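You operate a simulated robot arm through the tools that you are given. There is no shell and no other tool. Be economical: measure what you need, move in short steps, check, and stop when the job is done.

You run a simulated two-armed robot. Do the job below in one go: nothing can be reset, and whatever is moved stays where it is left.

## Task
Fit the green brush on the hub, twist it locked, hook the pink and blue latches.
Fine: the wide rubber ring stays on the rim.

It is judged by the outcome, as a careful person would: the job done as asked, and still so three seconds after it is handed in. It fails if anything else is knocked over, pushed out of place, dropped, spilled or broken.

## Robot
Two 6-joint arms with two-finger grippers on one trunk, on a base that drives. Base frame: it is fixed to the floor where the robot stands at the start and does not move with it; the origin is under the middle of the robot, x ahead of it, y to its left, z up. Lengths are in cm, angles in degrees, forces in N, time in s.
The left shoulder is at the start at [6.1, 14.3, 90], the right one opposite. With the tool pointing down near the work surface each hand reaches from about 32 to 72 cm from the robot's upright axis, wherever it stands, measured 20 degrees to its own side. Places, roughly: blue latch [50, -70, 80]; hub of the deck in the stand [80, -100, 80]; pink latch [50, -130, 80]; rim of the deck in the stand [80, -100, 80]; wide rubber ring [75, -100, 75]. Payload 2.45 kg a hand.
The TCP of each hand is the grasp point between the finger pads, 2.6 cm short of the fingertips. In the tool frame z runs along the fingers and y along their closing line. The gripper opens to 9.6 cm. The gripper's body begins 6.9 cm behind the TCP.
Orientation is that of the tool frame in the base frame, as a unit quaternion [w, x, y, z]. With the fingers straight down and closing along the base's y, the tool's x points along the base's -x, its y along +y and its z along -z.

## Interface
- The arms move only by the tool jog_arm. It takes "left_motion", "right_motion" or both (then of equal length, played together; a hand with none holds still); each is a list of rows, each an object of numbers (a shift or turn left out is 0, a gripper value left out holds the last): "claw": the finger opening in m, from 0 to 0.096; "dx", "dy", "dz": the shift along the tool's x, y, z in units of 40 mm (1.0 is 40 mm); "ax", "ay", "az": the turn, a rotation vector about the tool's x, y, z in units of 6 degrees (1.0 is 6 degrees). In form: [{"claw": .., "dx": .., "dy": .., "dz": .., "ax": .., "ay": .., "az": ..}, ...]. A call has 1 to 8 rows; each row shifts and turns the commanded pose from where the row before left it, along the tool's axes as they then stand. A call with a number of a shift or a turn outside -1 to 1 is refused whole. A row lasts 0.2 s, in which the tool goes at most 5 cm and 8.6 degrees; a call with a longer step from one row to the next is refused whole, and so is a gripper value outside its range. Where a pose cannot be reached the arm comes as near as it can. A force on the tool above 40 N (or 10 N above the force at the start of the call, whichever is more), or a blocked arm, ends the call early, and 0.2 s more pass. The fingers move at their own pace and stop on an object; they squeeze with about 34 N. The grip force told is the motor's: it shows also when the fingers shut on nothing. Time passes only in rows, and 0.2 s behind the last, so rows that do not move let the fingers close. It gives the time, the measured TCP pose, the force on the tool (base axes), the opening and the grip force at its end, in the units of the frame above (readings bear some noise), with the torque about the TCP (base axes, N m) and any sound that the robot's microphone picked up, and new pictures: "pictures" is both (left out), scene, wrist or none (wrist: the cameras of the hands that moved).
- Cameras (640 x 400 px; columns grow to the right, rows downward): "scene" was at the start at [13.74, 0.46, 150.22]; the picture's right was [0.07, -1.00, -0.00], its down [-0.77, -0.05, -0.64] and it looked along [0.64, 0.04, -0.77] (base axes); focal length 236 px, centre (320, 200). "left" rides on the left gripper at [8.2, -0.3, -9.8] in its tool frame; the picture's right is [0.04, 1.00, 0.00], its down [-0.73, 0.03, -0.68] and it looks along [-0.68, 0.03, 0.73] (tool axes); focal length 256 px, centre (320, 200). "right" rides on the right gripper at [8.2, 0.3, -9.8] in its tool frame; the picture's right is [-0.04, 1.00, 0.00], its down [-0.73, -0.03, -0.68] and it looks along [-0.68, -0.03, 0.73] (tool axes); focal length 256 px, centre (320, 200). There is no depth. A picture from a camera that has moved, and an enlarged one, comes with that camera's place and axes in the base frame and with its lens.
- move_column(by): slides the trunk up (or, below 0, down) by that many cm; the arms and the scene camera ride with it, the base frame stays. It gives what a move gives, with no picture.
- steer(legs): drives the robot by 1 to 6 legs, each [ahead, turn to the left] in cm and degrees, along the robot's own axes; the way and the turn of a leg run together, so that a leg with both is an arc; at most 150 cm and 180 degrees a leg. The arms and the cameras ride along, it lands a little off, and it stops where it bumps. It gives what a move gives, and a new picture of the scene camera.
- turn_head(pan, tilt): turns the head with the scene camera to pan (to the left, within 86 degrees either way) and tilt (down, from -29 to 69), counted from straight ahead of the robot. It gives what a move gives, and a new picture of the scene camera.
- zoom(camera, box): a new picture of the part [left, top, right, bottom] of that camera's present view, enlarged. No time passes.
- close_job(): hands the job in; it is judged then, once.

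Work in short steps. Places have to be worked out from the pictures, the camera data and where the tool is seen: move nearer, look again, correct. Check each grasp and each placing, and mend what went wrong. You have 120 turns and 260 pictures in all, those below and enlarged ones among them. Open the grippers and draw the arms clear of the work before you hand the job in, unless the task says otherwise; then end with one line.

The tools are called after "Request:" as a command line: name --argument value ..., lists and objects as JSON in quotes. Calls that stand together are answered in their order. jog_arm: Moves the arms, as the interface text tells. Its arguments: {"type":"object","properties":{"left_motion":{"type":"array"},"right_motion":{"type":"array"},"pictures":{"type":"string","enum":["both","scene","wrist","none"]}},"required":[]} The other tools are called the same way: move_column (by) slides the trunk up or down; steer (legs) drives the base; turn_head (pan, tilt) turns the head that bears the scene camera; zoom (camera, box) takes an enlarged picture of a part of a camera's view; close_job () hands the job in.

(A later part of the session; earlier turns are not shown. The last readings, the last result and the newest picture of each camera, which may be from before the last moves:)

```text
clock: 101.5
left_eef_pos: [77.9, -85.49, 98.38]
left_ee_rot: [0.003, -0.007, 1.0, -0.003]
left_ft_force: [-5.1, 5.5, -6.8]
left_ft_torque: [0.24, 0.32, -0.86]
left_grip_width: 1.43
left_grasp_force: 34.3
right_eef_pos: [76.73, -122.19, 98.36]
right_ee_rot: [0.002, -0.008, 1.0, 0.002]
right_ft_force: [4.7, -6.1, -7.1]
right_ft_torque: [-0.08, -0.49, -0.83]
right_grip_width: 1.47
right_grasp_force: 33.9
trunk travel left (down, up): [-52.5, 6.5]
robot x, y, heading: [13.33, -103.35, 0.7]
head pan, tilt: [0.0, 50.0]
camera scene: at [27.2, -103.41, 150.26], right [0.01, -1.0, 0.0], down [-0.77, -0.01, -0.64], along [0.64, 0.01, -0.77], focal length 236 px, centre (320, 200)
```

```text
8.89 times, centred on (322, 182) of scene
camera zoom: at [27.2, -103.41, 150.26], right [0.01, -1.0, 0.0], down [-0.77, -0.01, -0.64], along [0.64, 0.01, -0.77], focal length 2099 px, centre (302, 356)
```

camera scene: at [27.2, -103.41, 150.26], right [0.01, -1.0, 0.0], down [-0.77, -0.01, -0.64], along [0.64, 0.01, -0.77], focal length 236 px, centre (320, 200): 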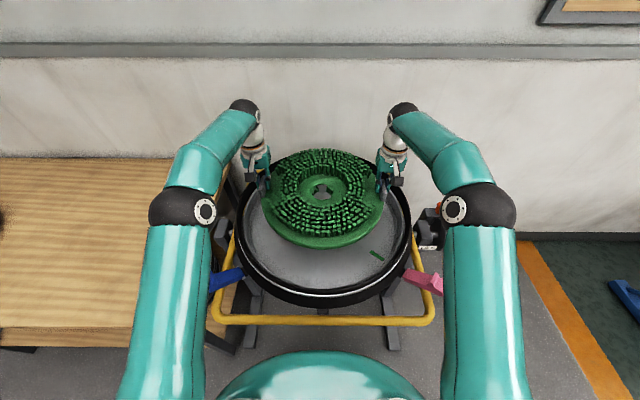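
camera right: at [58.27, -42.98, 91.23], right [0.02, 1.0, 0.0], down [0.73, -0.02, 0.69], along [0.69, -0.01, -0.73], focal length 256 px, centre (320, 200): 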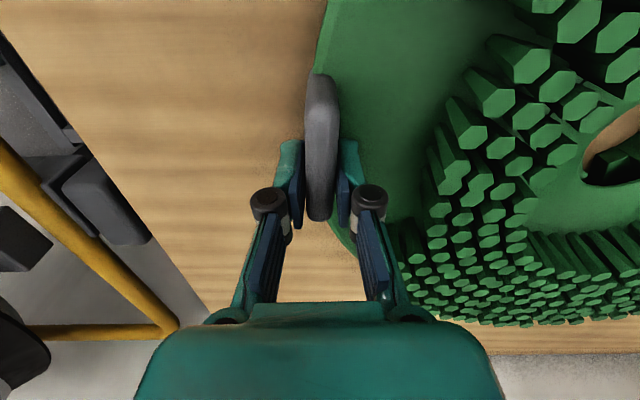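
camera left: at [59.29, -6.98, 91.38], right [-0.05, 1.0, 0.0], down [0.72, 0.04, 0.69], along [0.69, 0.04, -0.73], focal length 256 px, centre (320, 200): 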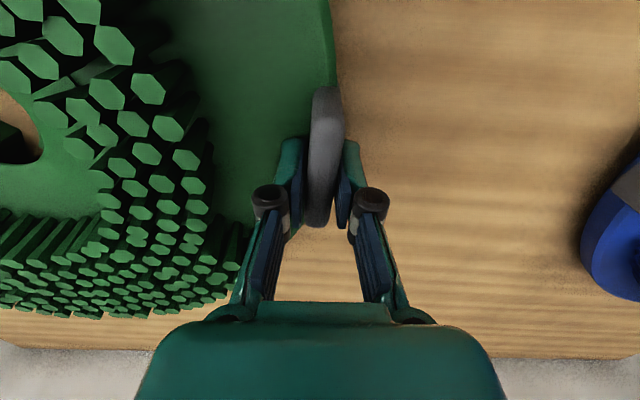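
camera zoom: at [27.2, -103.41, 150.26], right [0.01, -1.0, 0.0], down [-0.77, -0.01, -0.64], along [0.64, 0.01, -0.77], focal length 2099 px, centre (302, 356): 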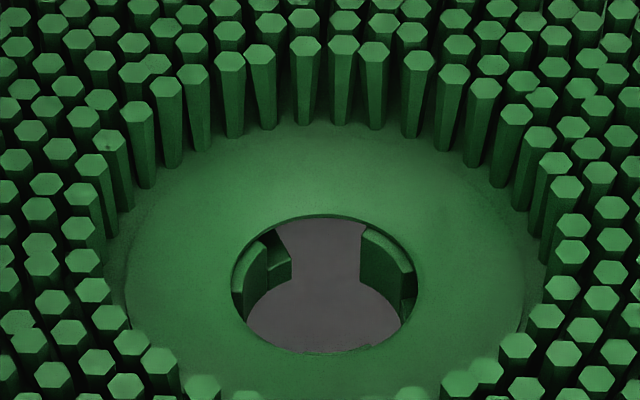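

Adjust +0.6 x, −0.35 y to centre over the hub and lower 6 cm, then look.

Request:
jog_arm --left_motion '[{"dx": -0.15, "dy": -0.09}, {"dz": 0.35}, {"dz": 0.35}, {"dz": 0.35}, {"dz": 0.35}, {"dz": 0.1}, {}]' --right_motion '[{"dx": -0.15, "dy": -0.09}, {"dz": 0.35}, {"dz": 0.35}, {"dz": 0.35}, {"dz": 0.35}, {"dz": 0.1}, {}]' --pictures "scene"

Request:
zoom --camera "scene" --box '[290, 170, 354, 215]'

```text
clock: 103.2
left_eef_pos: [78.67, -85.77, 92.29]
left_ee_rot: [0.004, -0.007, 1.0, -0.003]
left_ft_force: [-4.9, 5.1, -6.4]
left_ft_torque: [0.17, 0.29, -0.81]
left_grip_width: 1.48
left_grasp_force: 34.2
right_eef_pos: [77.61, -122.36, 92.16]
right_ee_rot: [0.001, -0.006, 1.0, 0.004]
right_ft_force: [4.0, -6.4, -7.2]
right_ft_torque: [-0.1, -0.41, -0.84]
right_grip_width: 1.46
right_grasp_force: 33.8
trunk travel left (down, up): [-52.5, 6.5]
robot x, y, heading: [13.6, -103.67, 0.5]
head pan, tilt: [0.0, 50.0]
camera scene: at [27.4, -103.44, 150.23], right [0.01, -1.0, 0.0], down [-0.77, -0.01, -0.64], along [0.64, 0.01, -0.77], focal length 236 px, centre (320, 200)
```

scene: 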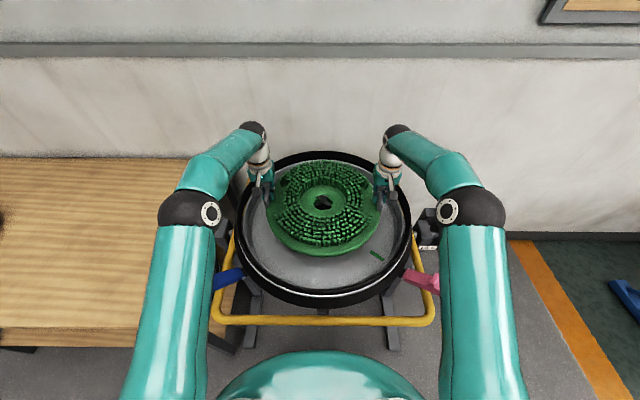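

```text
8.89 times, centred on (322, 192) of scene
camera zoom: at [27.4, -103.44, 150.23], right [0.01, -1.0, 0.0], down [-0.77, -0.01, -0.64], along [0.64, 0.01, -0.77], focal length 2099 px, centre (302, 267)
```

zoom: 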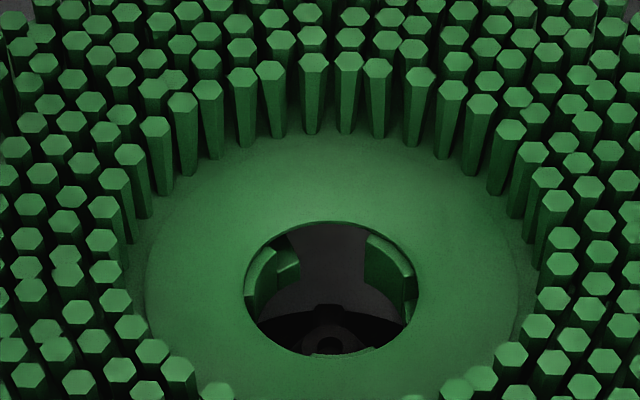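

The tip is visible inside the hole, laterally within 0.1 cm; shift back 0.3 cm and lower 2 cm.

Request:
jog_arm --left_motion '[{"dx": 0.08}, {"dz": 0.17}, {"dz": 0.17}, {"dz": 0.17}, {}]' --right_motion '[{"dx": 0.08}, {"dz": 0.17}, {"dz": 0.17}, {"dz": 0.17}, {}]' --pictures "none"

Request:
zoom --camera "scene" --box '[290, 175, 354, 220]'

```text
clock: 104.3
left_eef_pos: [78.39, -85.83, 90.22]
left_ee_rot: [0.005, -0.007, 1.0, -0.003]
left_ft_force: [-4.7, 9.5, -7.4]
left_ft_torque: [0.23, -0.13, -0.82]
left_grip_width: 1.47
left_grasp_force: 34.1
right_eef_pos: [77.26, -122.25, 90.17]
right_ee_rot: [0.002, -0.007, 1.0, 0.003]
right_ft_force: [4.6, -8.4, -6.5]
right_ft_torque: [-0.19, 0.03, -0.82]
right_grip_width: 1.45
right_grasp_force: 33.9
trunk travel left (down, up): [-52.5, 6.5]
robot x, y, heading: [13.38, -103.05, 0.4]
head pan, tilt: [0.0, 50.0]
```

```text
8.89 times, centred on (322, 198) of scene
camera zoom: at [27.36, -103.43, 150.23], right [0.01, -1.0, 0.0], down [-0.77, -0.01, -0.64], along [0.64, 0.01, -0.77], focal length 2099 px, centre (302, 222)
```

zoom: 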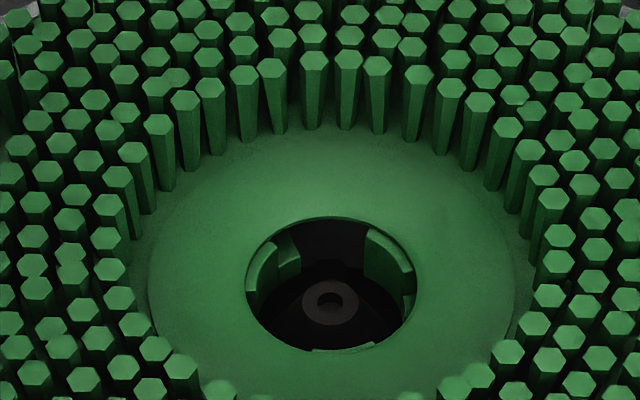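

Well aligned. Lower further in small steps watching forces.

Request:
jog_arm --left_motion '[{"dz": 0.15}, {"dz": 0.15}, {"dz": 0.15}, {"dz": 0.15}, {}]' --right_motion '[{"dz": 0.15}, {"dz": 0.15}, {"dz": 0.15}, {"dz": 0.15}, {}]' --pictures "none"

Request:
zoom --camera "scene" --box '[290, 180, 354, 225]'

```text
clock: 105.5
left_eef_pos: [78.45, -85.78, 87.92]
left_ee_rot: [0.002, -0.007, 1.0, -0.003]
left_ft_force: [-4.1, 13.3, -7.3]
left_ft_torque: [0.29, -0.06, -0.83]
left_grip_width: 1.45
left_grasp_force: 33.6
right_eef_pos: [77.21, -122.44, 87.83]
right_ee_rot: [0.001, -0.007, 1.0, 0.003]
right_ft_force: [4.4, -12.3, -7.8]
right_ft_torque: [-0.31, -0.04, -0.82]
right_grip_width: 1.48
right_grasp_force: 33.9
trunk travel left (down, up): [-52.5, 6.5]
robot x, y, heading: [13.61, -103.58, 0.6]
head pan, tilt: [0.0, 50.0]
```

```text
8.89 times, centred on (322, 202) of scene
camera zoom: at [27.38, -103.43, 150.23], right [0.01, -1.0, 0.0], down [-0.77, -0.01, -0.64], along [0.64, 0.01, -0.77], focal length 2099 px, centre (302, 178)
```

zoom: 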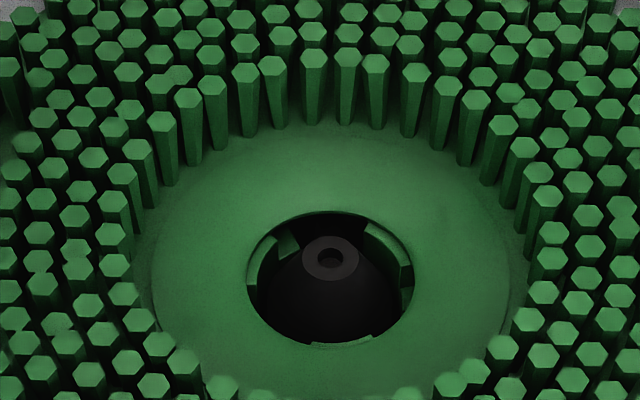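

Post tip is now through the hole, centred. Spread slightly and keep lowering.

Request:
jog_arm --left_motion '[{"dy": 0.02}, {"dz": 0.1}, {"dz": 0.1}, {"dz": 0.1}, {"dz": 0.1}, {}]' --right_motion '[{"dy": -0.02}, {"dz": 0.1}, {"dz": 0.1}, {"dz": 0.1}, {"dz": 0.1}, {}]' --pictures "none"

Request:
zoom --camera "scene" --box '[290, 180, 354, 225]'

```text
clock: 107.0
left_eef_pos: [78.4, -85.75, 86.52]
left_ee_rot: [0.006, -0.006, 1.0, -0.003]
left_ft_force: [-1.5, 8.8, 8.5]
left_ft_torque: [0.3, 1.07, -0.84]
left_grip_width: 1.45
left_grasp_force: 34.5
right_eef_pos: [77.08, -122.35, 86.48]
right_ee_rot: [0.005, -0.007, 1.0, 0.003]
right_ft_force: [7.4, -7.9, 9.1]
right_ft_torque: [-0.15, 0.81, -0.84]
right_grip_width: 1.48
right_grasp_force: 34.1
trunk travel left (down, up): [-52.5, 6.5]
robot x, y, heading: [13.78, -103.37, 0.3]
head pan, tilt: [0.0, 50.0]
```

```text
8.89 times, centred on (322, 202) of scene
camera zoom: at [27.11, -103.43, 150.31], right [0.01, -1.0, 0.0], down [-0.77, -0.01, -0.64], along [0.64, 0.01, -0.77], focal length 2099 px, centre (302, 178)
```

zoom: 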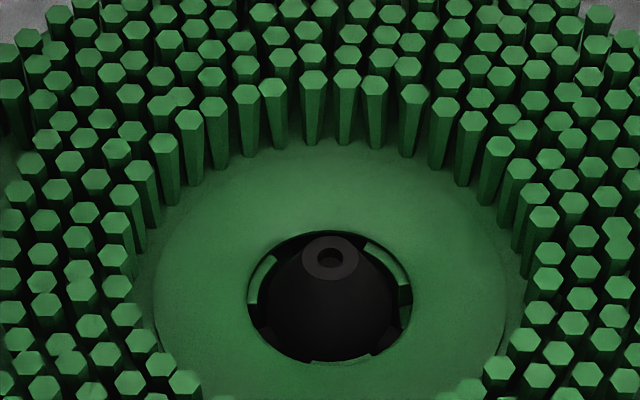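

First vertical contact at TCP 86.5. Shift 0.1 cm forward (hub pushes that way) and press down a little to learn if it is seated.

Request:
jog_arm --left_motion '[{"dx": -0.04}, {"dz": 0.06}, {"dz": 0.06}, {}]' --right_motion '[{"dx": -0.04}, {"dz": 0.06}, {"dz": 0.06}, {}]' --pictures "none"

Request:
zoom --camera "scene" --box '[305, 195, 341, 220]'

```text
clock: 108.0
left_eef_pos: [78.33, -85.76, 86.35]
left_ee_rot: [0.008, -0.007, 1.0, -0.004]
left_ft_force: [0.4, 8.9, 20.2]
left_ft_torque: [0.29, 0.59, -0.79]
left_grip_width: 1.48
left_grasp_force: 34.1
right_eef_pos: [77.25, -122.4, 86.35]
right_ee_rot: [0.007, -0.007, 1.0, 0.004]
right_ft_force: [8.5, -5.5, 24.4]
right_ft_torque: [-0.12, -0.25, -0.86]
right_grip_width: 1.45
right_grasp_force: 33.9
trunk travel left (down, up): [-52.5, 6.5]
robot x, y, heading: [13.36, -103.55, 0.4]
head pan, tilt: [0.0, 50.0]
```

```text
16.00 times, centred on (323, 208) of scene
camera zoom: at [26.8, -103.37, 150.33], right [0.01, -1.0, 0.0], down [-0.76, -0.01, -0.64], along [0.64, 0.01, -0.76], focal length 3778 px, centre (272, 80)
```

zoom: 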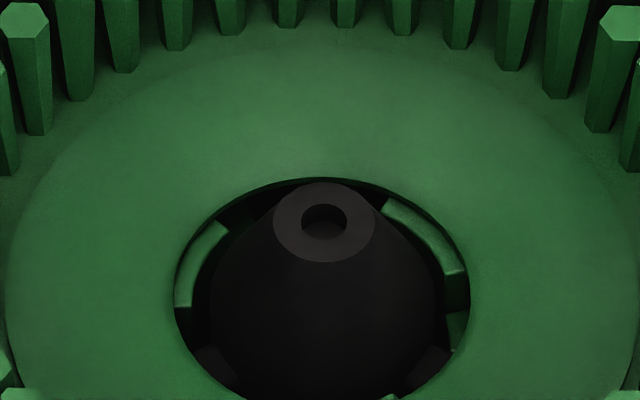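

Firm seat at TCP 86.35 with plate ~3 cm thick, consistent with resting on the hub disc. Relax the downward push, then release the left hand and raise it (it cannot reach the far end of the twist).

Request:
jog_arm --left_motion '[{"dz": -0.07}, {"claw": 0.05}, {}, {"dz": -0.4}, {"dz": -0.6}, {"dz": -0.6}, {"dz": -0.6}]' --right_motion '[{"dz": -0.07}, {}, {}, {}, {}, {}, {}]'

```text
clock: 109.5
left_eef_pos: [78.39, -85.74, 95.15]
left_ee_rot: [0.004, -0.007, 1.0, -0.004]
left_ft_force: [-0.2, -0.7, 0.5]
left_ft_torque: [0.01, 0.0, -0.01]
left_grip_width: 5.03
left_grasp_force: 0.0
right_eef_pos: [77.29, -122.33, 86.13]
right_ee_rot: [0.003, -0.006, 1.0, 0.004]
right_ft_force: [5.3, -2.1, 7.6]
right_ft_torque: [-0.07, -0.42, -0.73]
right_grip_width: 1.41
right_grasp_force: 34.8
trunk travel left (down, up): [-52.5, 6.5]
robot x, y, heading: [13.2, -103.55, 0.9]
head pan, tilt: [0.0, 50.0]
camera scene: at [27.19, -103.43, 150.25], right [0.01, -1.0, 0.0], down [-0.77, -0.01, -0.64], along [0.64, 0.01, -0.77], focal length 236 px, centre (320, 200)
camera right: at [69.23, -122.11, 95.75], right [0.03, 1.0, 0.01], down [0.73, -0.02, 0.68], along [0.68, -0.01, -0.73], focal length 256 px, centre (320, 200)
camera left: at [70.17, -85.99, 104.89], right [-0.05, 1.0, -0.01], down [0.73, 0.04, 0.69], along [0.69, 0.03, -0.73], focal length 256 px, centre (320, 200)
```

scene: 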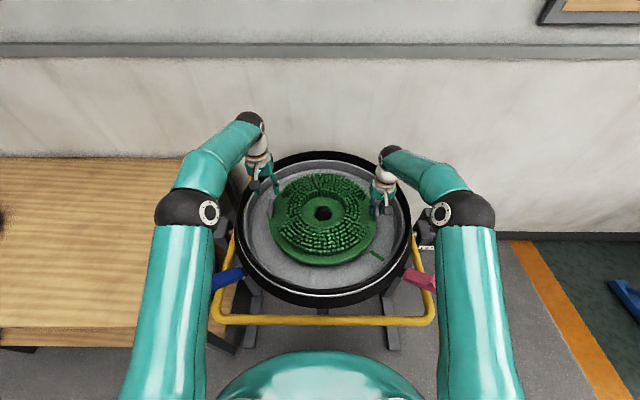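
right: 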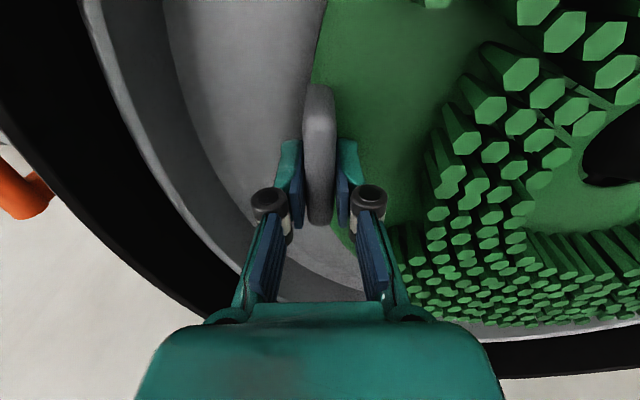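
left: 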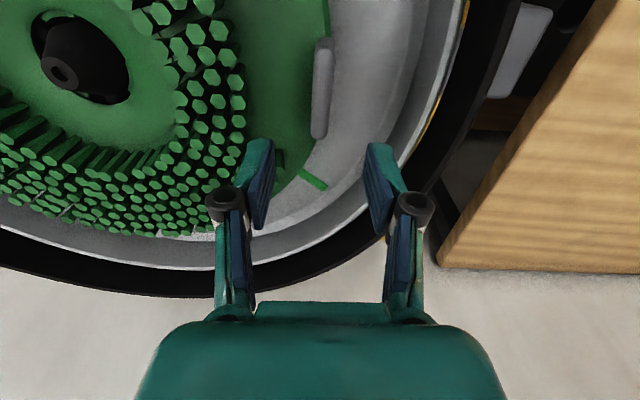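

Use the left camera to inspect the hub in the socket.

Request:
zoom --camera "left" --box '[0, 0, 160, 120]'

```text
3.33 times, centred on (80, 60) of left
camera zoom: at [70.17, -85.99, 104.89], right [-0.05, 1.0, -0.01], down [0.73, 0.04, 0.69], along [0.69, 0.03, -0.73], focal length 853 px, centre (1120, 667)
```

zoom: 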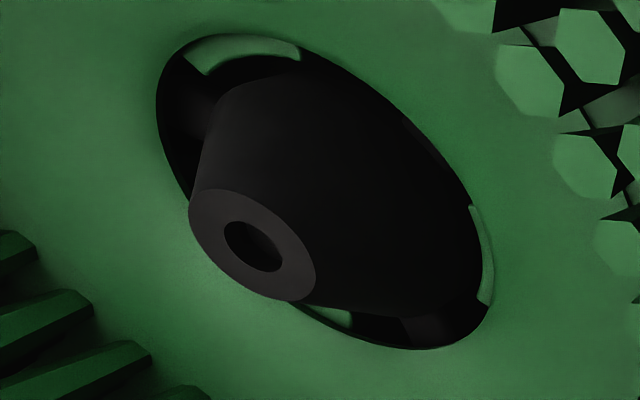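

Lugs sit in the gaps. Twist clockwise with the right hand along the arc about the hub, 24° first.

Request:
jog_arm --right_motion '[{"dx": 0.2407, "dy": 0.0063, "az": 0.5}, {"dx": 0.2407, "dy": 0.0063, "az": 0.5}, {"dx": 0.2407, "dy": 0.0063, "az": 0.5}, {"dx": 0.2407, "dy": 0.0063, "az": 0.5}, {"dx": 0.2407, "dy": 0.0063, "az": 0.5}, {"dx": 0.2407, "dy": 0.0063, "az": 0.5}, {"dx": 0.2407, "dy": 0.0063, "az": 0.5}, {"dx": 0.2407, "dy": 0.0063, "az": 0.5}]' --pictures "scene"

Request:
zoom --camera "scene" --box '[240, 150, 420, 290]'

```text
clock: 111.3
left_eef_pos: [78.41, -85.76, 94.99]
left_ee_rot: [0.004, -0.006, 1.0, -0.004]
left_ft_force: [0.3, -0.4, -0.6]
left_ft_torque: [0.02, 0.0, -0.02]
left_grip_width: 5.0
left_grasp_force: 0.0
right_eef_pos: [70.05, -120.83, 86.07]
right_ee_rot: [0.001, 0.201, 0.98, 0.004]
right_ft_force: [8.1, -1.8, 7.7]
right_ft_torque: [-0.31, -0.73, -0.31]
right_grip_width: 1.39
right_grasp_force: 34.1
trunk travel left (down, up): [-52.5, 6.5]
robot x, y, heading: [13.16, -103.76, 0.8]
head pan, tilt: [0.0, 50.0]
camera scene: at [27.23, -103.44, 150.25], right [0.01, -1.0, 0.0], down [-0.77, -0.01, -0.64], along [0.64, 0.01, -0.77], focal length 236 px, centre (320, 200)
```

scene: 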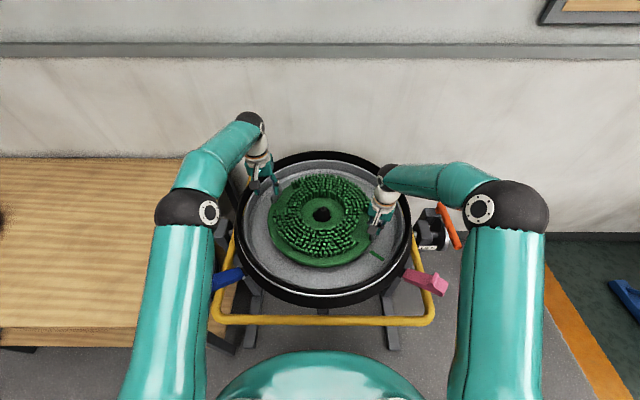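

```text
2.86 times, centred on (330, 220) of scene
camera zoom: at [27.23, -103.44, 150.25], right [0.01, -1.0, 0.0], down [-0.77, -0.01, -0.64], along [0.64, 0.01, -0.77], focal length 675 px, centre (291, 143)
```

zoom: 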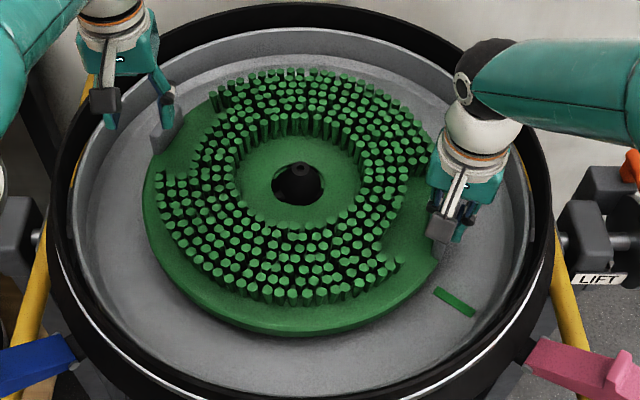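

Rotating smoothly. Continue 15° more toward the mark, watching torque/force for the stop.

Request:
jog_arm --right_motion '[{"dx": 0.2407, "dy": 0.0063, "az": 0.5}, {"dx": 0.2407, "dy": 0.0063, "az": 0.5}, {"dx": 0.2407, "dy": 0.0063, "az": 0.5}, {"dx": 0.2407, "dy": 0.0063, "az": 0.5}, {"dx": 0.2407, "dy": 0.0063, "az": 0.5}]' --pictures "scene"

Request:
zoom --camera "scene" --box '[240, 150, 420, 290]'

```text
clock: 112.5
left_eef_pos: [78.66, -85.81, 94.86]
left_ee_rot: [0.004, -0.007, 1.0, -0.002]
left_ft_force: [-0.2, -0.3, -1.1]
left_ft_torque: [0.01, -0.02, -0.01]
left_grip_width: 4.99
left_grasp_force: 0.0
right_eef_pos: [66.06, -118.76, 86.0]
right_ee_rot: [0.004, 0.325, 0.946, 0.003]
right_ft_force: [15.9, -23.7, 5.1]
right_ft_torque: [-0.58, -0.48, 0.28]
right_grip_width: 1.37
right_grasp_force: 34.2
trunk travel left (down, up): [-52.5, 6.5]
robot x, y, heading: [13.5, -103.5, 0.2]
head pan, tilt: [0.0, 50.0]
camera scene: at [27.4, -103.69, 150.23], right [0.01, -1.0, 0.0], down [-0.77, -0.01, -0.64], along [0.64, 0.01, -0.77], focal length 236 px, centre (320, 200)
```

scene: 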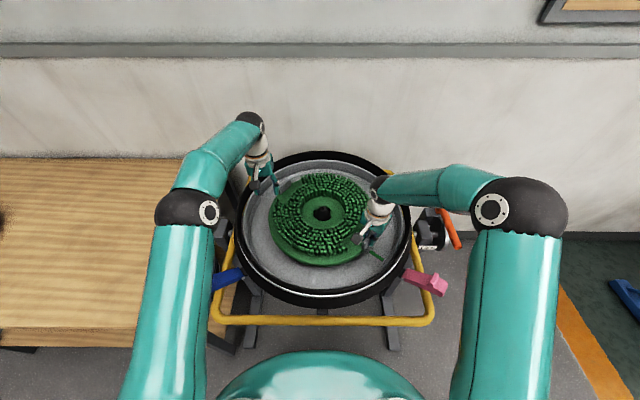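

```text
2.86 times, centred on (330, 220) of scene
camera zoom: at [27.4, -103.69, 150.23], right [0.01, -1.0, 0.0], down [-0.77, -0.01, -0.64], along [0.64, 0.01, -0.77], focal length 675 px, centre (291, 143)
```

zoom: 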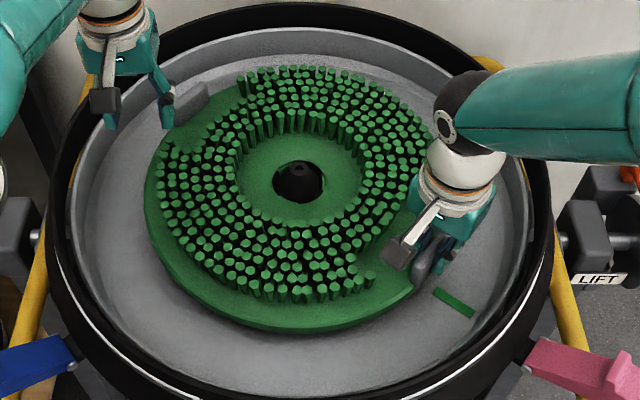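

Resistance of ~27 N tangential now; tab is near the green mark. Push a little further to feel for a stop or click.

Request:
jog_arm --right_motion '[{"dx": 0.12, "dy": 0.003, "az": 0.25}, {"dx": 0.12, "dy": 0.003, "az": 0.25}, {}]' --pictures "none"

Request:
zoom --camera "scene" --box '[300, 180, 346, 214]'

```text
clock: 113.3
left_eef_pos: [78.49, -85.97, 94.99]
left_ee_rot: [0.004, -0.006, 1.0, -0.002]
left_ft_force: [-0.4, 0.5, 0.1]
left_ft_torque: [0.0, -0.04, 0.0]
left_grip_width: 4.98
left_grasp_force: 0.0
right_eef_pos: [65.11, -118.05, 86.01]
right_ee_rot: [0.001, 0.35, 0.937, 0.003]
right_ft_force: [13.8, -25.3, 5.2]
right_ft_torque: [-0.58, -0.38, 0.87]
right_grip_width: 1.49
right_grasp_force: 33.8
trunk travel left (down, up): [-52.5, 6.5]
robot x, y, heading: [13.43, -103.63, 0.2]
head pan, tilt: [0.0, 50.0]
```

```text
11.76 times, centred on (323, 197) of scene
camera zoom: at [27.35, -103.73, 150.24], right [0.01, -1.0, 0.0], down [-0.77, 0.0, -0.64], along [0.64, 0.01, -0.77], focal length 2778 px, centre (285, 235)
```

zoom: 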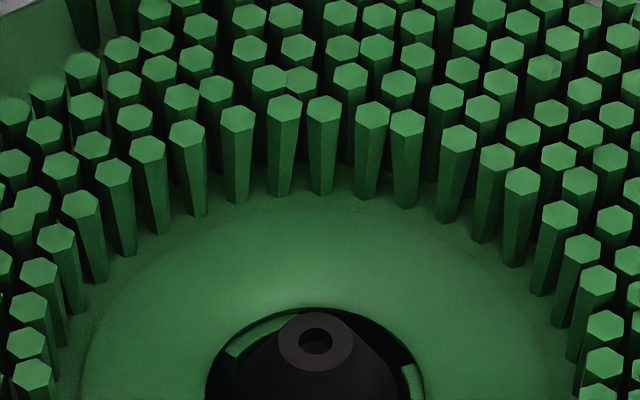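

The force stayed steady and it still moved; look at tab versus mark.

Request:
zoom --camera "scene" --box '[250, 160, 410, 280]'

Request:
zoom --camera "right" --box '[160, 0, 480, 300]'

Request:
zoom --camera "left" --box '[0, 0, 480, 300]'

```text
3.33 times, centred on (330, 220) of scene
camera zoom: at [27.35, -103.73, 150.24], right [0.01, -1.0, 0.0], down [-0.77, 0.0, -0.64], along [0.64, 0.01, -0.77], focal length 787 px, centre (287, 133)
```

zoom: 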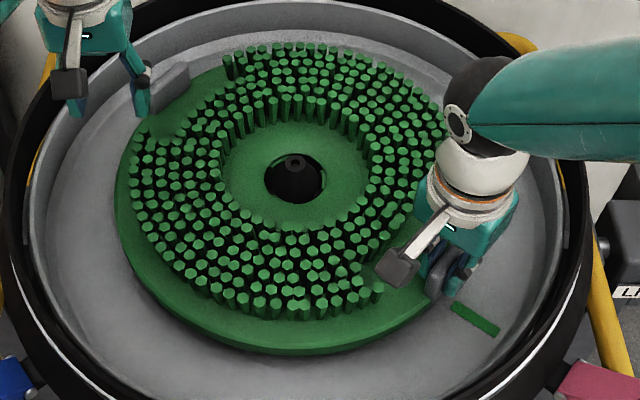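

```text
1.33 times, centred on (320, 150) of right
camera zoom: at [59.25, -112.37, 95.72], right [0.69, 0.73, 0.01], down [0.53, -0.51, 0.68], along [0.5, -0.46, -0.73], focal length 341 px, centre (320, 267)
```

zoom: 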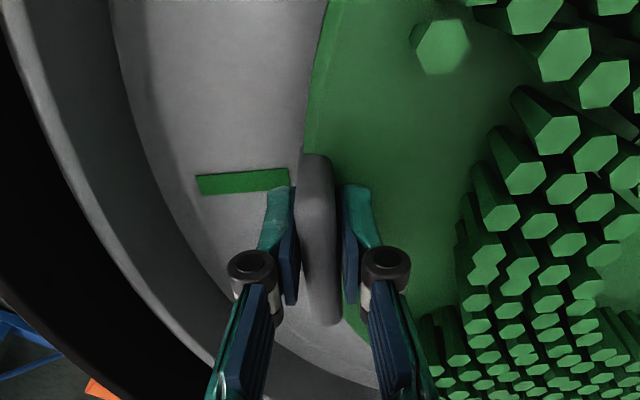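

```text
1.33 times, centred on (240, 150) of left
camera zoom: at [70.28, -86.21, 104.85], right [-0.05, 1.0, -0.01], down [0.73, 0.04, 0.68], along [0.68, 0.03, -0.73], focal length 341 px, centre (427, 267)
```

zoom: 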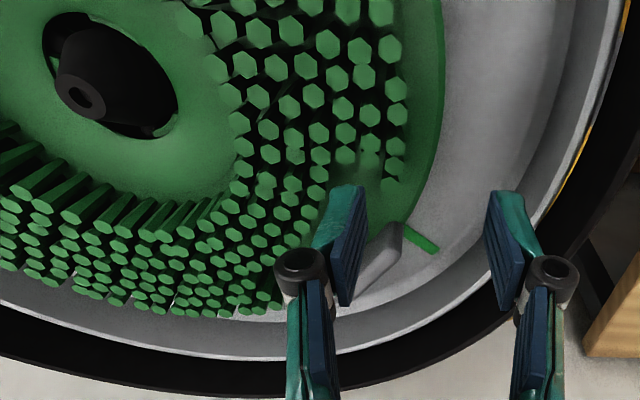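

The constant ~27 N while the hand moved suggests the brush hit its stop at ~38° (tab at the mark) and the fingers slipped along the tab. Test the lock by a slight upward pull.

Request:
jog_arm --right_motion '[{"dx": -0.1}, {"dz": -0.08}, {"dz": -0.08}, {"dz": -0.06}, {}]' --pictures "none"

Request:
zoom --camera "scene" --box '[250, 160, 410, 280]'

```text
clock: 114.5
left_eef_pos: [78.58, -85.81, 94.86]
left_ee_rot: [0.004, -0.007, 1.0, -0.003]
left_ft_force: [0.8, -0.3, 0.0]
left_ft_torque: [0.0, -0.03, 0.03]
left_grip_width: 4.96
left_grasp_force: 0.0
right_eef_pos: [65.25, -117.99, 86.9]
right_ee_rot: [-0.002, 0.352, 0.936, 0.002]
right_ft_force: [-2.9, -0.9, -24.3]
right_ft_torque: [-0.22, 0.41, 0.82]
right_grip_width: 1.54
right_grasp_force: 33.7
trunk travel left (down, up): [-52.5, 6.5]
robot x, y, heading: [12.93, -103.3, 0.8]
head pan, tilt: [0.0, 50.0]
```

```text
3.33 times, centred on (330, 220) of scene
camera zoom: at [27.4, -103.51, 150.21], right [0.01, -1.0, 0.0], down [-0.77, -0.01, -0.64], along [0.64, 0.01, -0.77], focal length 787 px, centre (287, 133)
```

zoom: 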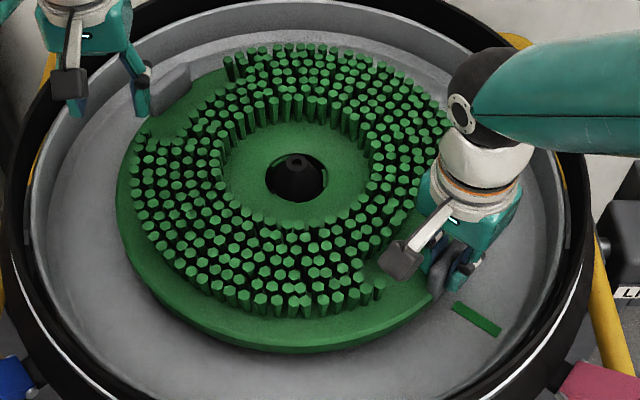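

Pulling up meets 24 N — the brush is held by the lugs. Relax, open the right gripper and raise it, then inspect.

Request:
jog_arm --right_motion '[{"dz": 0.15}, {"claw": 0.05}, {}, {"dz": -0.3}, {"dz": -0.8}, {"dz": -0.8}, {"dz": -0.8, "dx": 0.5}, {"dz": -0.5, "dx": 0.8}]' --left_motion '[{}, {}, {}, {"dz": -0.3}, {"dz": -0.8}, {"dz": -0.8, "dx": 0.5}, {"dz": -0.3, "dx": 1}, {"dx": 1}]'

Request:
zoom --camera "scene" --box '[230, 145, 420, 290]'

```text
clock: 116.3
left_eef_pos: [68.11, -85.72, 103.76]
left_ee_rot: [0.007, -0.008, 1.0, -0.004]
left_ft_force: [0.1, 0.2, 0.9]
left_ft_torque: [0.0, -0.05, -0.01]
left_grip_width: 4.99
left_grasp_force: 0.0
right_eef_pos: [61.07, -114.61, 99.23]
right_ee_rot: [0.002, 0.352, 0.936, 0.004]
right_ft_force: [-1.6, 0.1, 0.2]
right_ft_torque: [-0.02, -0.02, 0.0]
right_grip_width: 5.01
right_grasp_force: 0.0
trunk travel left (down, up): [-52.5, 6.5]
robot x, y, heading: [13.22, -103.61, 0.4]
head pan, tilt: [0.0, 50.0]
camera scene: at [26.97, -103.38, 150.27], right [0.01, -1.0, 0.0], down [-0.77, -0.01, -0.64], along [0.64, 0.01, -0.77], focal length 236 px, centre (320, 200)
camera right: at [55.24, -108.98, 109.0], right [0.69, 0.73, 0.01], down [0.53, -0.51, 0.68], along [0.5, -0.46, -0.73], focal length 256 px, centre (320, 200)
camera left: at [59.89, -85.96, 113.57], right [-0.05, 1.0, -0.01], down [0.72, 0.05, 0.69], along [0.69, 0.03, -0.73], focal length 256 px, centre (320, 200)
```

scene: 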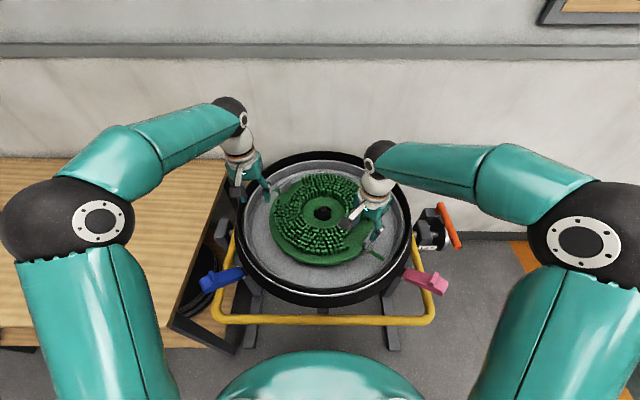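
right: 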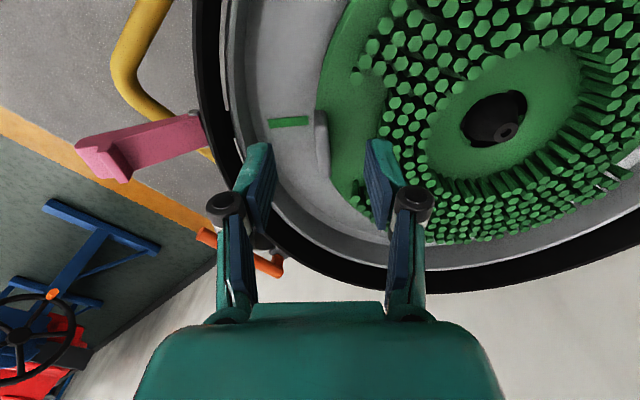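
left: 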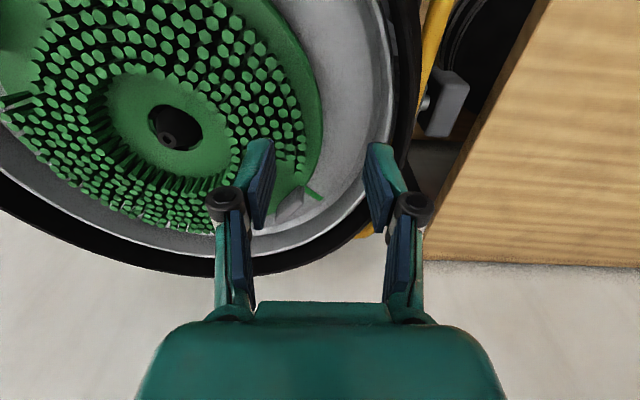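

```text
2.76 times, centred on (325, 218) of scene
camera zoom: at [26.97, -103.38, 150.27], right [0.01, -1.0, 0.0], down [-0.77, -0.01, -0.64], along [0.64, 0.01, -0.77], focal length 651 px, centre (306, 152)
```

zoom: 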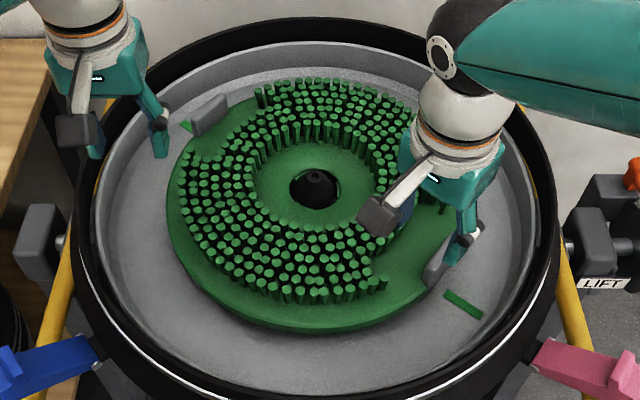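

Tabs lie at 52° ± 1.5°, on the marks: locked. Now study the latches closely.

Request:
zoom --camera "right" --box '[60, 60, 300, 220]'

Request:
zoom --camera "scene" --box '[190, 255, 270, 305]'

Request:
zoom --camera "scene" --box '[380, 255, 460, 305]'

```text
2.50 times, centred on (180, 140) of right
camera zoom: at [55.24, -108.98, 109.0], right [0.69, 0.73, 0.01], down [0.53, -0.51, 0.68], along [0.5, -0.46, -0.73], focal length 640 px, centre (670, 350)
```

zoom: 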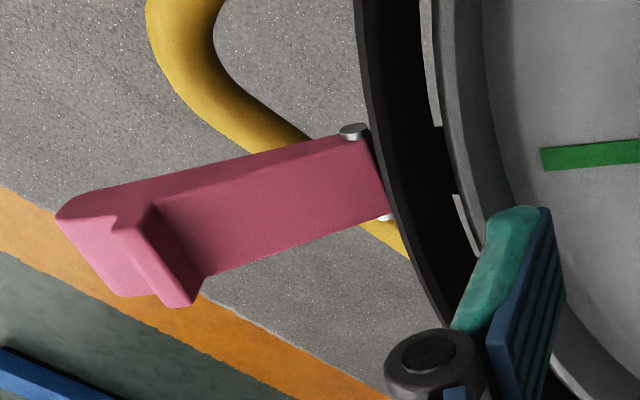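

```text
8.00 times, centred on (230, 280) of scene
camera zoom: at [26.97, -103.38, 150.27], right [0.01, -1.0, 0.0], down [-0.77, -0.01, -0.64], along [0.64, 0.01, -0.77], focal length 1889 px, centre (1040, -440)
```

zoom: 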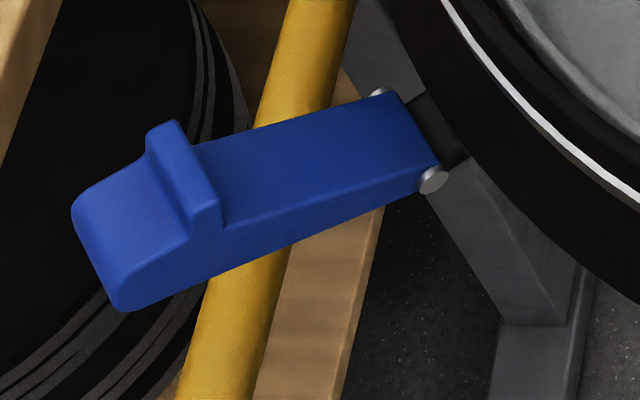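

```text
8.00 times, centred on (420, 280) of scene
camera zoom: at [26.97, -103.38, 150.27], right [0.01, -1.0, 0.0], down [-0.77, -0.01, -0.64], along [0.64, 0.01, -0.77], focal length 1889 px, centre (-480, -440)
```

zoom: 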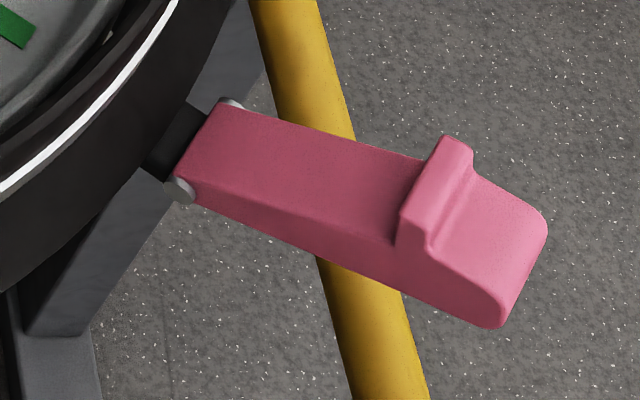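

The levers pivot on a tangential pin at about r≈32, z≈82, and their ridge must go over the rim (top z≈87) when swung up. I close the grippers to use as pushers: bring the left hand outside the blue lever and start turning the right hand for the pink one.

Request:
jog_arm --left_motion '[{"claw": 0, "dx": 0.77, "dy": 0.6}, {"dx": 0.77, "dy": 0.6}, {"dx": 0.77, "dy": 0.6}, {"dx": 0.77, "dy": 0.6}, {"dx": 0.77, "dy": 0.6}, {"dx": 0.77, "dy": 0.6}, {"dx": 0.77, "dy": 0.6}]' --right_motion '[{"claw": 0, "az": -1, "dz": -0.3}, {"az": -1, "dz": -0.3}, {"az": -1, "dz": -0.3}, {"az": -1}, {"az": -1}, {"az": -1}, {"az": -1}]' --pictures "none"

Request:
jog_arm --left_motion '[{"az": 1}, {"az": 1}, {"az": 1}, {"az": 1}, {"az": 1}, {"az": 1}, {"az": 1}, {"az": 1}]' --right_motion '[{"az": -1}, {"az": -1}, {"az": -1}, {"az": -1}, {"az": -1}, {"az": -1}, {"az": -1}, {"az": -0.8}]'

```text
clock: 118.0
left_eef_pos: [46.47, -69.18, 103.36]
left_ee_rot: [0.005, -0.008, 1.0, -0.004]
left_ft_force: [-0.5, -0.5, 0.2]
left_ft_torque: [0.0, -0.01, 0.01]
left_grip_width: 0.0
left_grasp_force: 28.3
right_eef_pos: [61.21, -114.74, 102.8]
right_ee_rot: [0.002, -0.009, 1.0, 0.004]
right_ft_force: [-0.3, -0.6, -0.5]
right_ft_torque: [-0.02, -0.05, 0.0]
right_grip_width: 0.0
right_grasp_force: 28.4
trunk travel left (down, up): [-52.5, 6.5]
robot x, y, heading: [13.38, -103.62, 0.4]
head pan, tilt: [0.0, 50.0]
```

```text
clock: 119.8
left_eef_pos: [46.62, -69.26, 103.46]
left_ee_rot: [0.006, 0.401, 0.916, -0.002]
left_ft_force: [1.1, 0.0, 0.1]
left_ft_torque: [0.0, 0.01, -0.02]
left_grip_width: 0.0
left_grasp_force: 28.2
right_eef_pos: [61.23, -114.72, 102.63]
right_ee_rot: [0.004, -0.405, 0.914, 0.003]
right_ft_force: [0.5, 0.0, -0.9]
right_ft_torque: [-0.02, -0.02, -0.04]
right_grip_width: 0.0
right_grasp_force: 28.5
trunk travel left (down, up): [-52.5, 6.5]
robot x, y, heading: [13.18, -103.55, 0.6]
head pan, tilt: [0.0, 50.0]
camera scene: at [27.14, -103.43, 150.26], right [0.01, -1.0, 0.0], down [-0.77, -0.01, -0.64], along [0.64, 0.01, -0.77], focal length 236 px, centre (320, 200)
camera right: at [55.6, -120.5, 112.37], right [-0.71, 0.7, 0.0], down [0.51, 0.52, 0.68], along [0.48, 0.49, -0.73], focal length 256 px, centre (320, 200)
camera left: at [40.63, -63.3, 113.17], right [0.71, 0.71, 0.0], down [0.51, -0.51, 0.69], along [0.49, -0.49, -0.73], focal length 256 px, centre (320, 200)
```

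scene: 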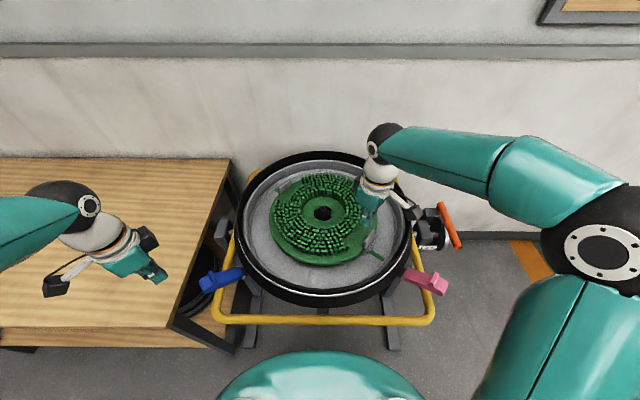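
right: 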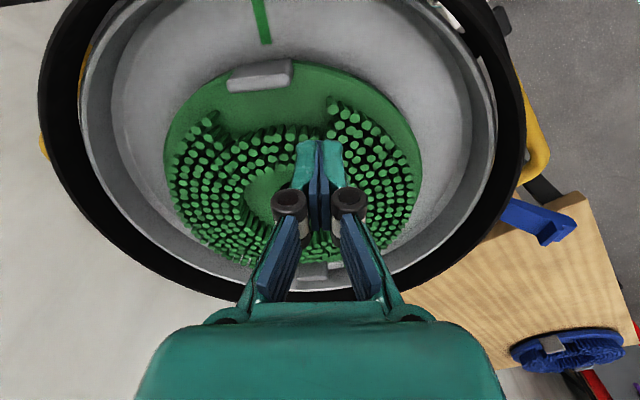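
left: 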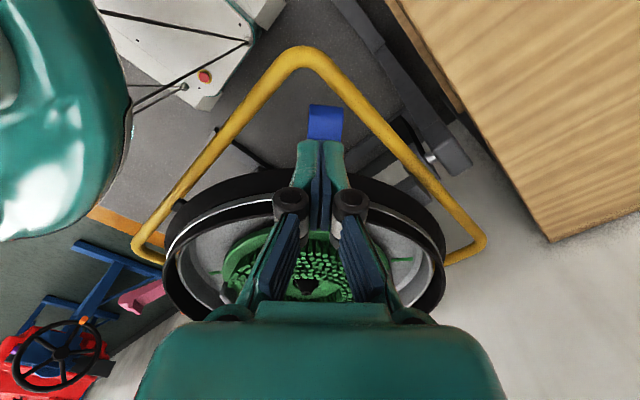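

The blue lever end is about 1.5 cm inward of the closed fingers (end z≈87). Back off slightly, lower the fingers outside it.

Request:
jog_arm --left_motion '[{"dx": 0.2, "dz": 0.5}, {"dz": 0.9}, {"dz": 0.9}, {"dz": 0.9}, {"dz": 0.8}, {}]'

Request:
zoom --camera "scene" --box '[160, 210, 300, 320]'

```text
clock: 121.2
left_eef_pos: [46.06, -68.92, 87.31]
left_ee_rot: [0.006, 0.401, 0.916, 0.0]
left_ft_force: [0.5, -0.6, -1.0]
left_ft_torque: [0.0, 0.0, 0.03]
left_grip_width: 0.0
left_grasp_force: 27.8
right_eef_pos: [61.21, -114.71, 102.75]
right_ee_rot: [0.004, -0.404, 0.915, 0.003]
right_ft_force: [0.8, 0.1, 0.3]
right_ft_torque: [-0.02, -0.02, 0.02]
right_grip_width: 0.0
right_grasp_force: 28.3
trunk travel left (down, up): [-52.5, 6.5]
robot x, y, heading: [13.34, -103.81, 0.3]
head pan, tilt: [0.0, 50.0]
camera scene: at [27.1, -103.45, 150.26], right [0.01, -1.0, 0.0], down [-0.77, -0.01, -0.64], along [0.64, 0.01, -0.77], focal length 236 px, centre (320, 200)
camera left: at [40.17, -62.89, 97.06], right [0.71, 0.71, 0.0], down [0.51, -0.51, 0.69], along [0.49, -0.48, -0.73], focal length 256 px, centre (320, 200)
```

scene: 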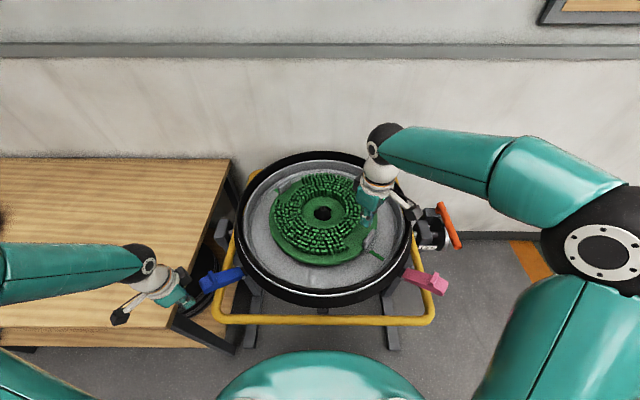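
left: 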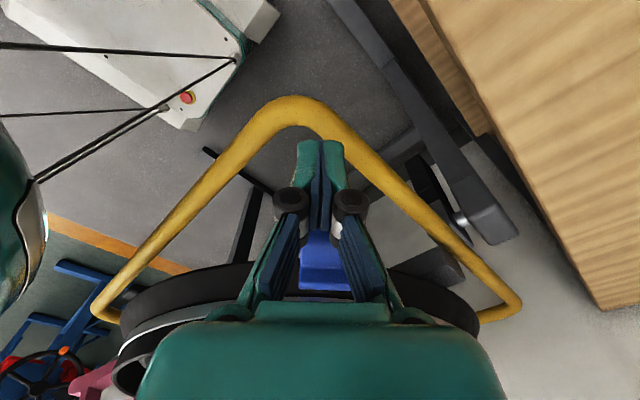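

```text
3.64 times, centred on (230, 265) of scene
camera zoom: at [27.1, -103.45, 150.26], right [0.01, -1.0, 0.0], down [-0.77, -0.01, -0.64], along [0.64, 0.01, -0.77], focal length 859 px, centre (647, -36)
```

zoom: 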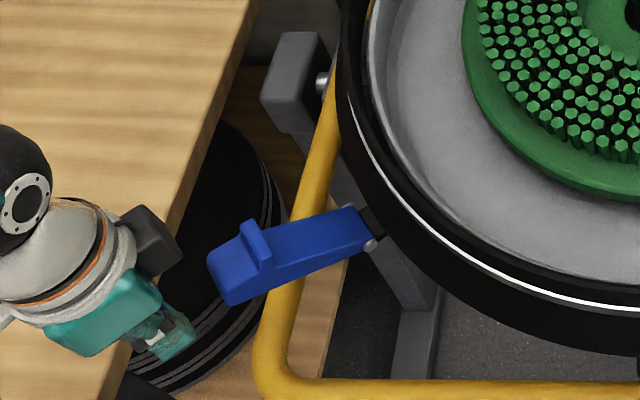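

Fingers are radially outside the blue lever and laterally centred. Push inward 7 cm slowly so the lever swings up.

Request:
jog_arm --left_motion '[{"dx": -0.3}, {"dx": -0.3}, {"dx": -0.3}, {"dx": -0.3}, {"dx": -0.3}, {"dx": -0.3}]'

Request:
zoom --camera "scene" --box '[160, 210, 300, 320]'

```text
clock: 122.0
left_eef_pos: [48.03, -70.87, 87.62]
left_ee_rot: [-0.004, 0.4, 0.916, 0.001]
left_ft_force: [-11.4, 14.7, 7.6]
left_ft_torque: [0.23, 0.14, -0.14]
left_grip_width: 0.0
left_grasp_force: 28.7
right_eef_pos: [61.16, -114.86, 102.8]
right_ee_rot: [0.004, -0.404, 0.915, 0.003]
right_ft_force: [0.7, 0.6, -0.3]
right_ft_torque: [0.03, 0.05, -0.01]
right_grip_width: 0.01
right_grasp_force: 28.8
trunk travel left (down, up): [-52.5, 6.5]
robot x, y, heading: [13.18, -103.69, 0.4]
head pan, tilt: [0.0, 50.0]
stopped in row 4 (left hand): the force on the tool passed its limit at 48 N (the readings are from after the stop); the commanded pose is now the measured one
camera scene: at [27.13, -103.46, 150.26], right [0.01, -1.0, 0.0], down [-0.77, -0.01, -0.64], along [0.64, 0.01, -0.77], focal length 236 px, centre (320, 200)
camera left: at [42.21, -64.97, 97.43], right [0.71, 0.71, 0.0], down [0.53, -0.52, 0.67], along [0.48, -0.48, -0.74], focal length 256 px, centre (320, 200)
```

scene: 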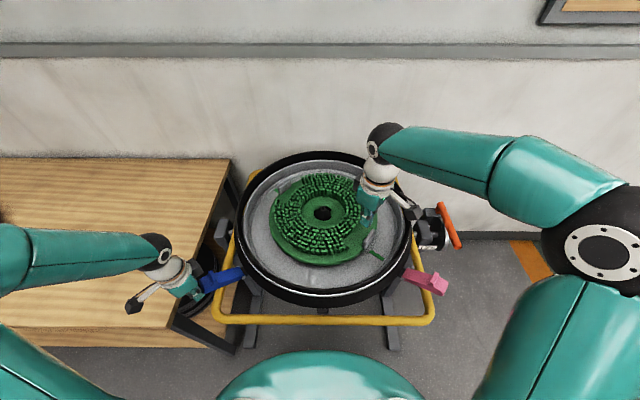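
left: 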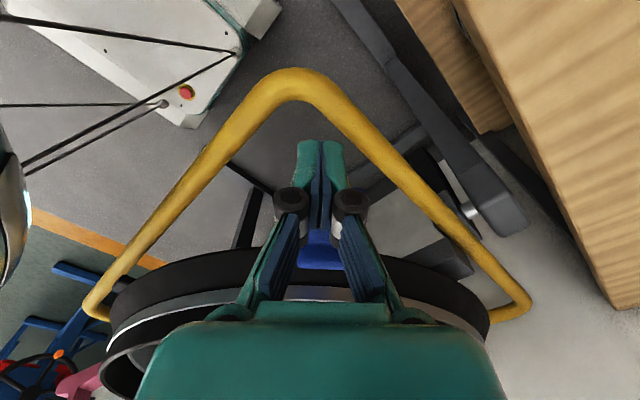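

```text
3.64 times, centred on (230, 265) of scene
camera zoom: at [27.13, -103.46, 150.26], right [0.01, -1.0, 0.0], down [-0.77, -0.01, -0.64], along [0.64, 0.01, -0.77], focal length 859 px, centre (647, -36)
```

zoom: 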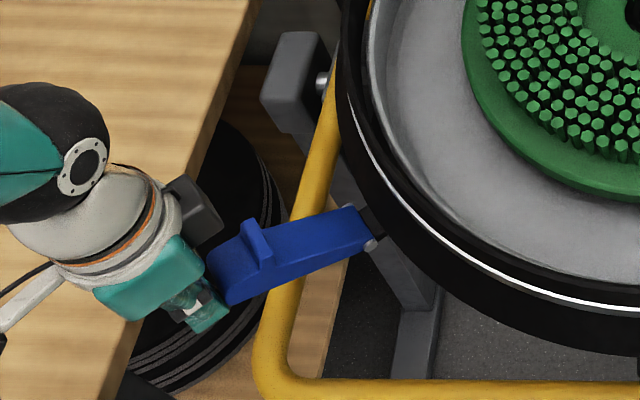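

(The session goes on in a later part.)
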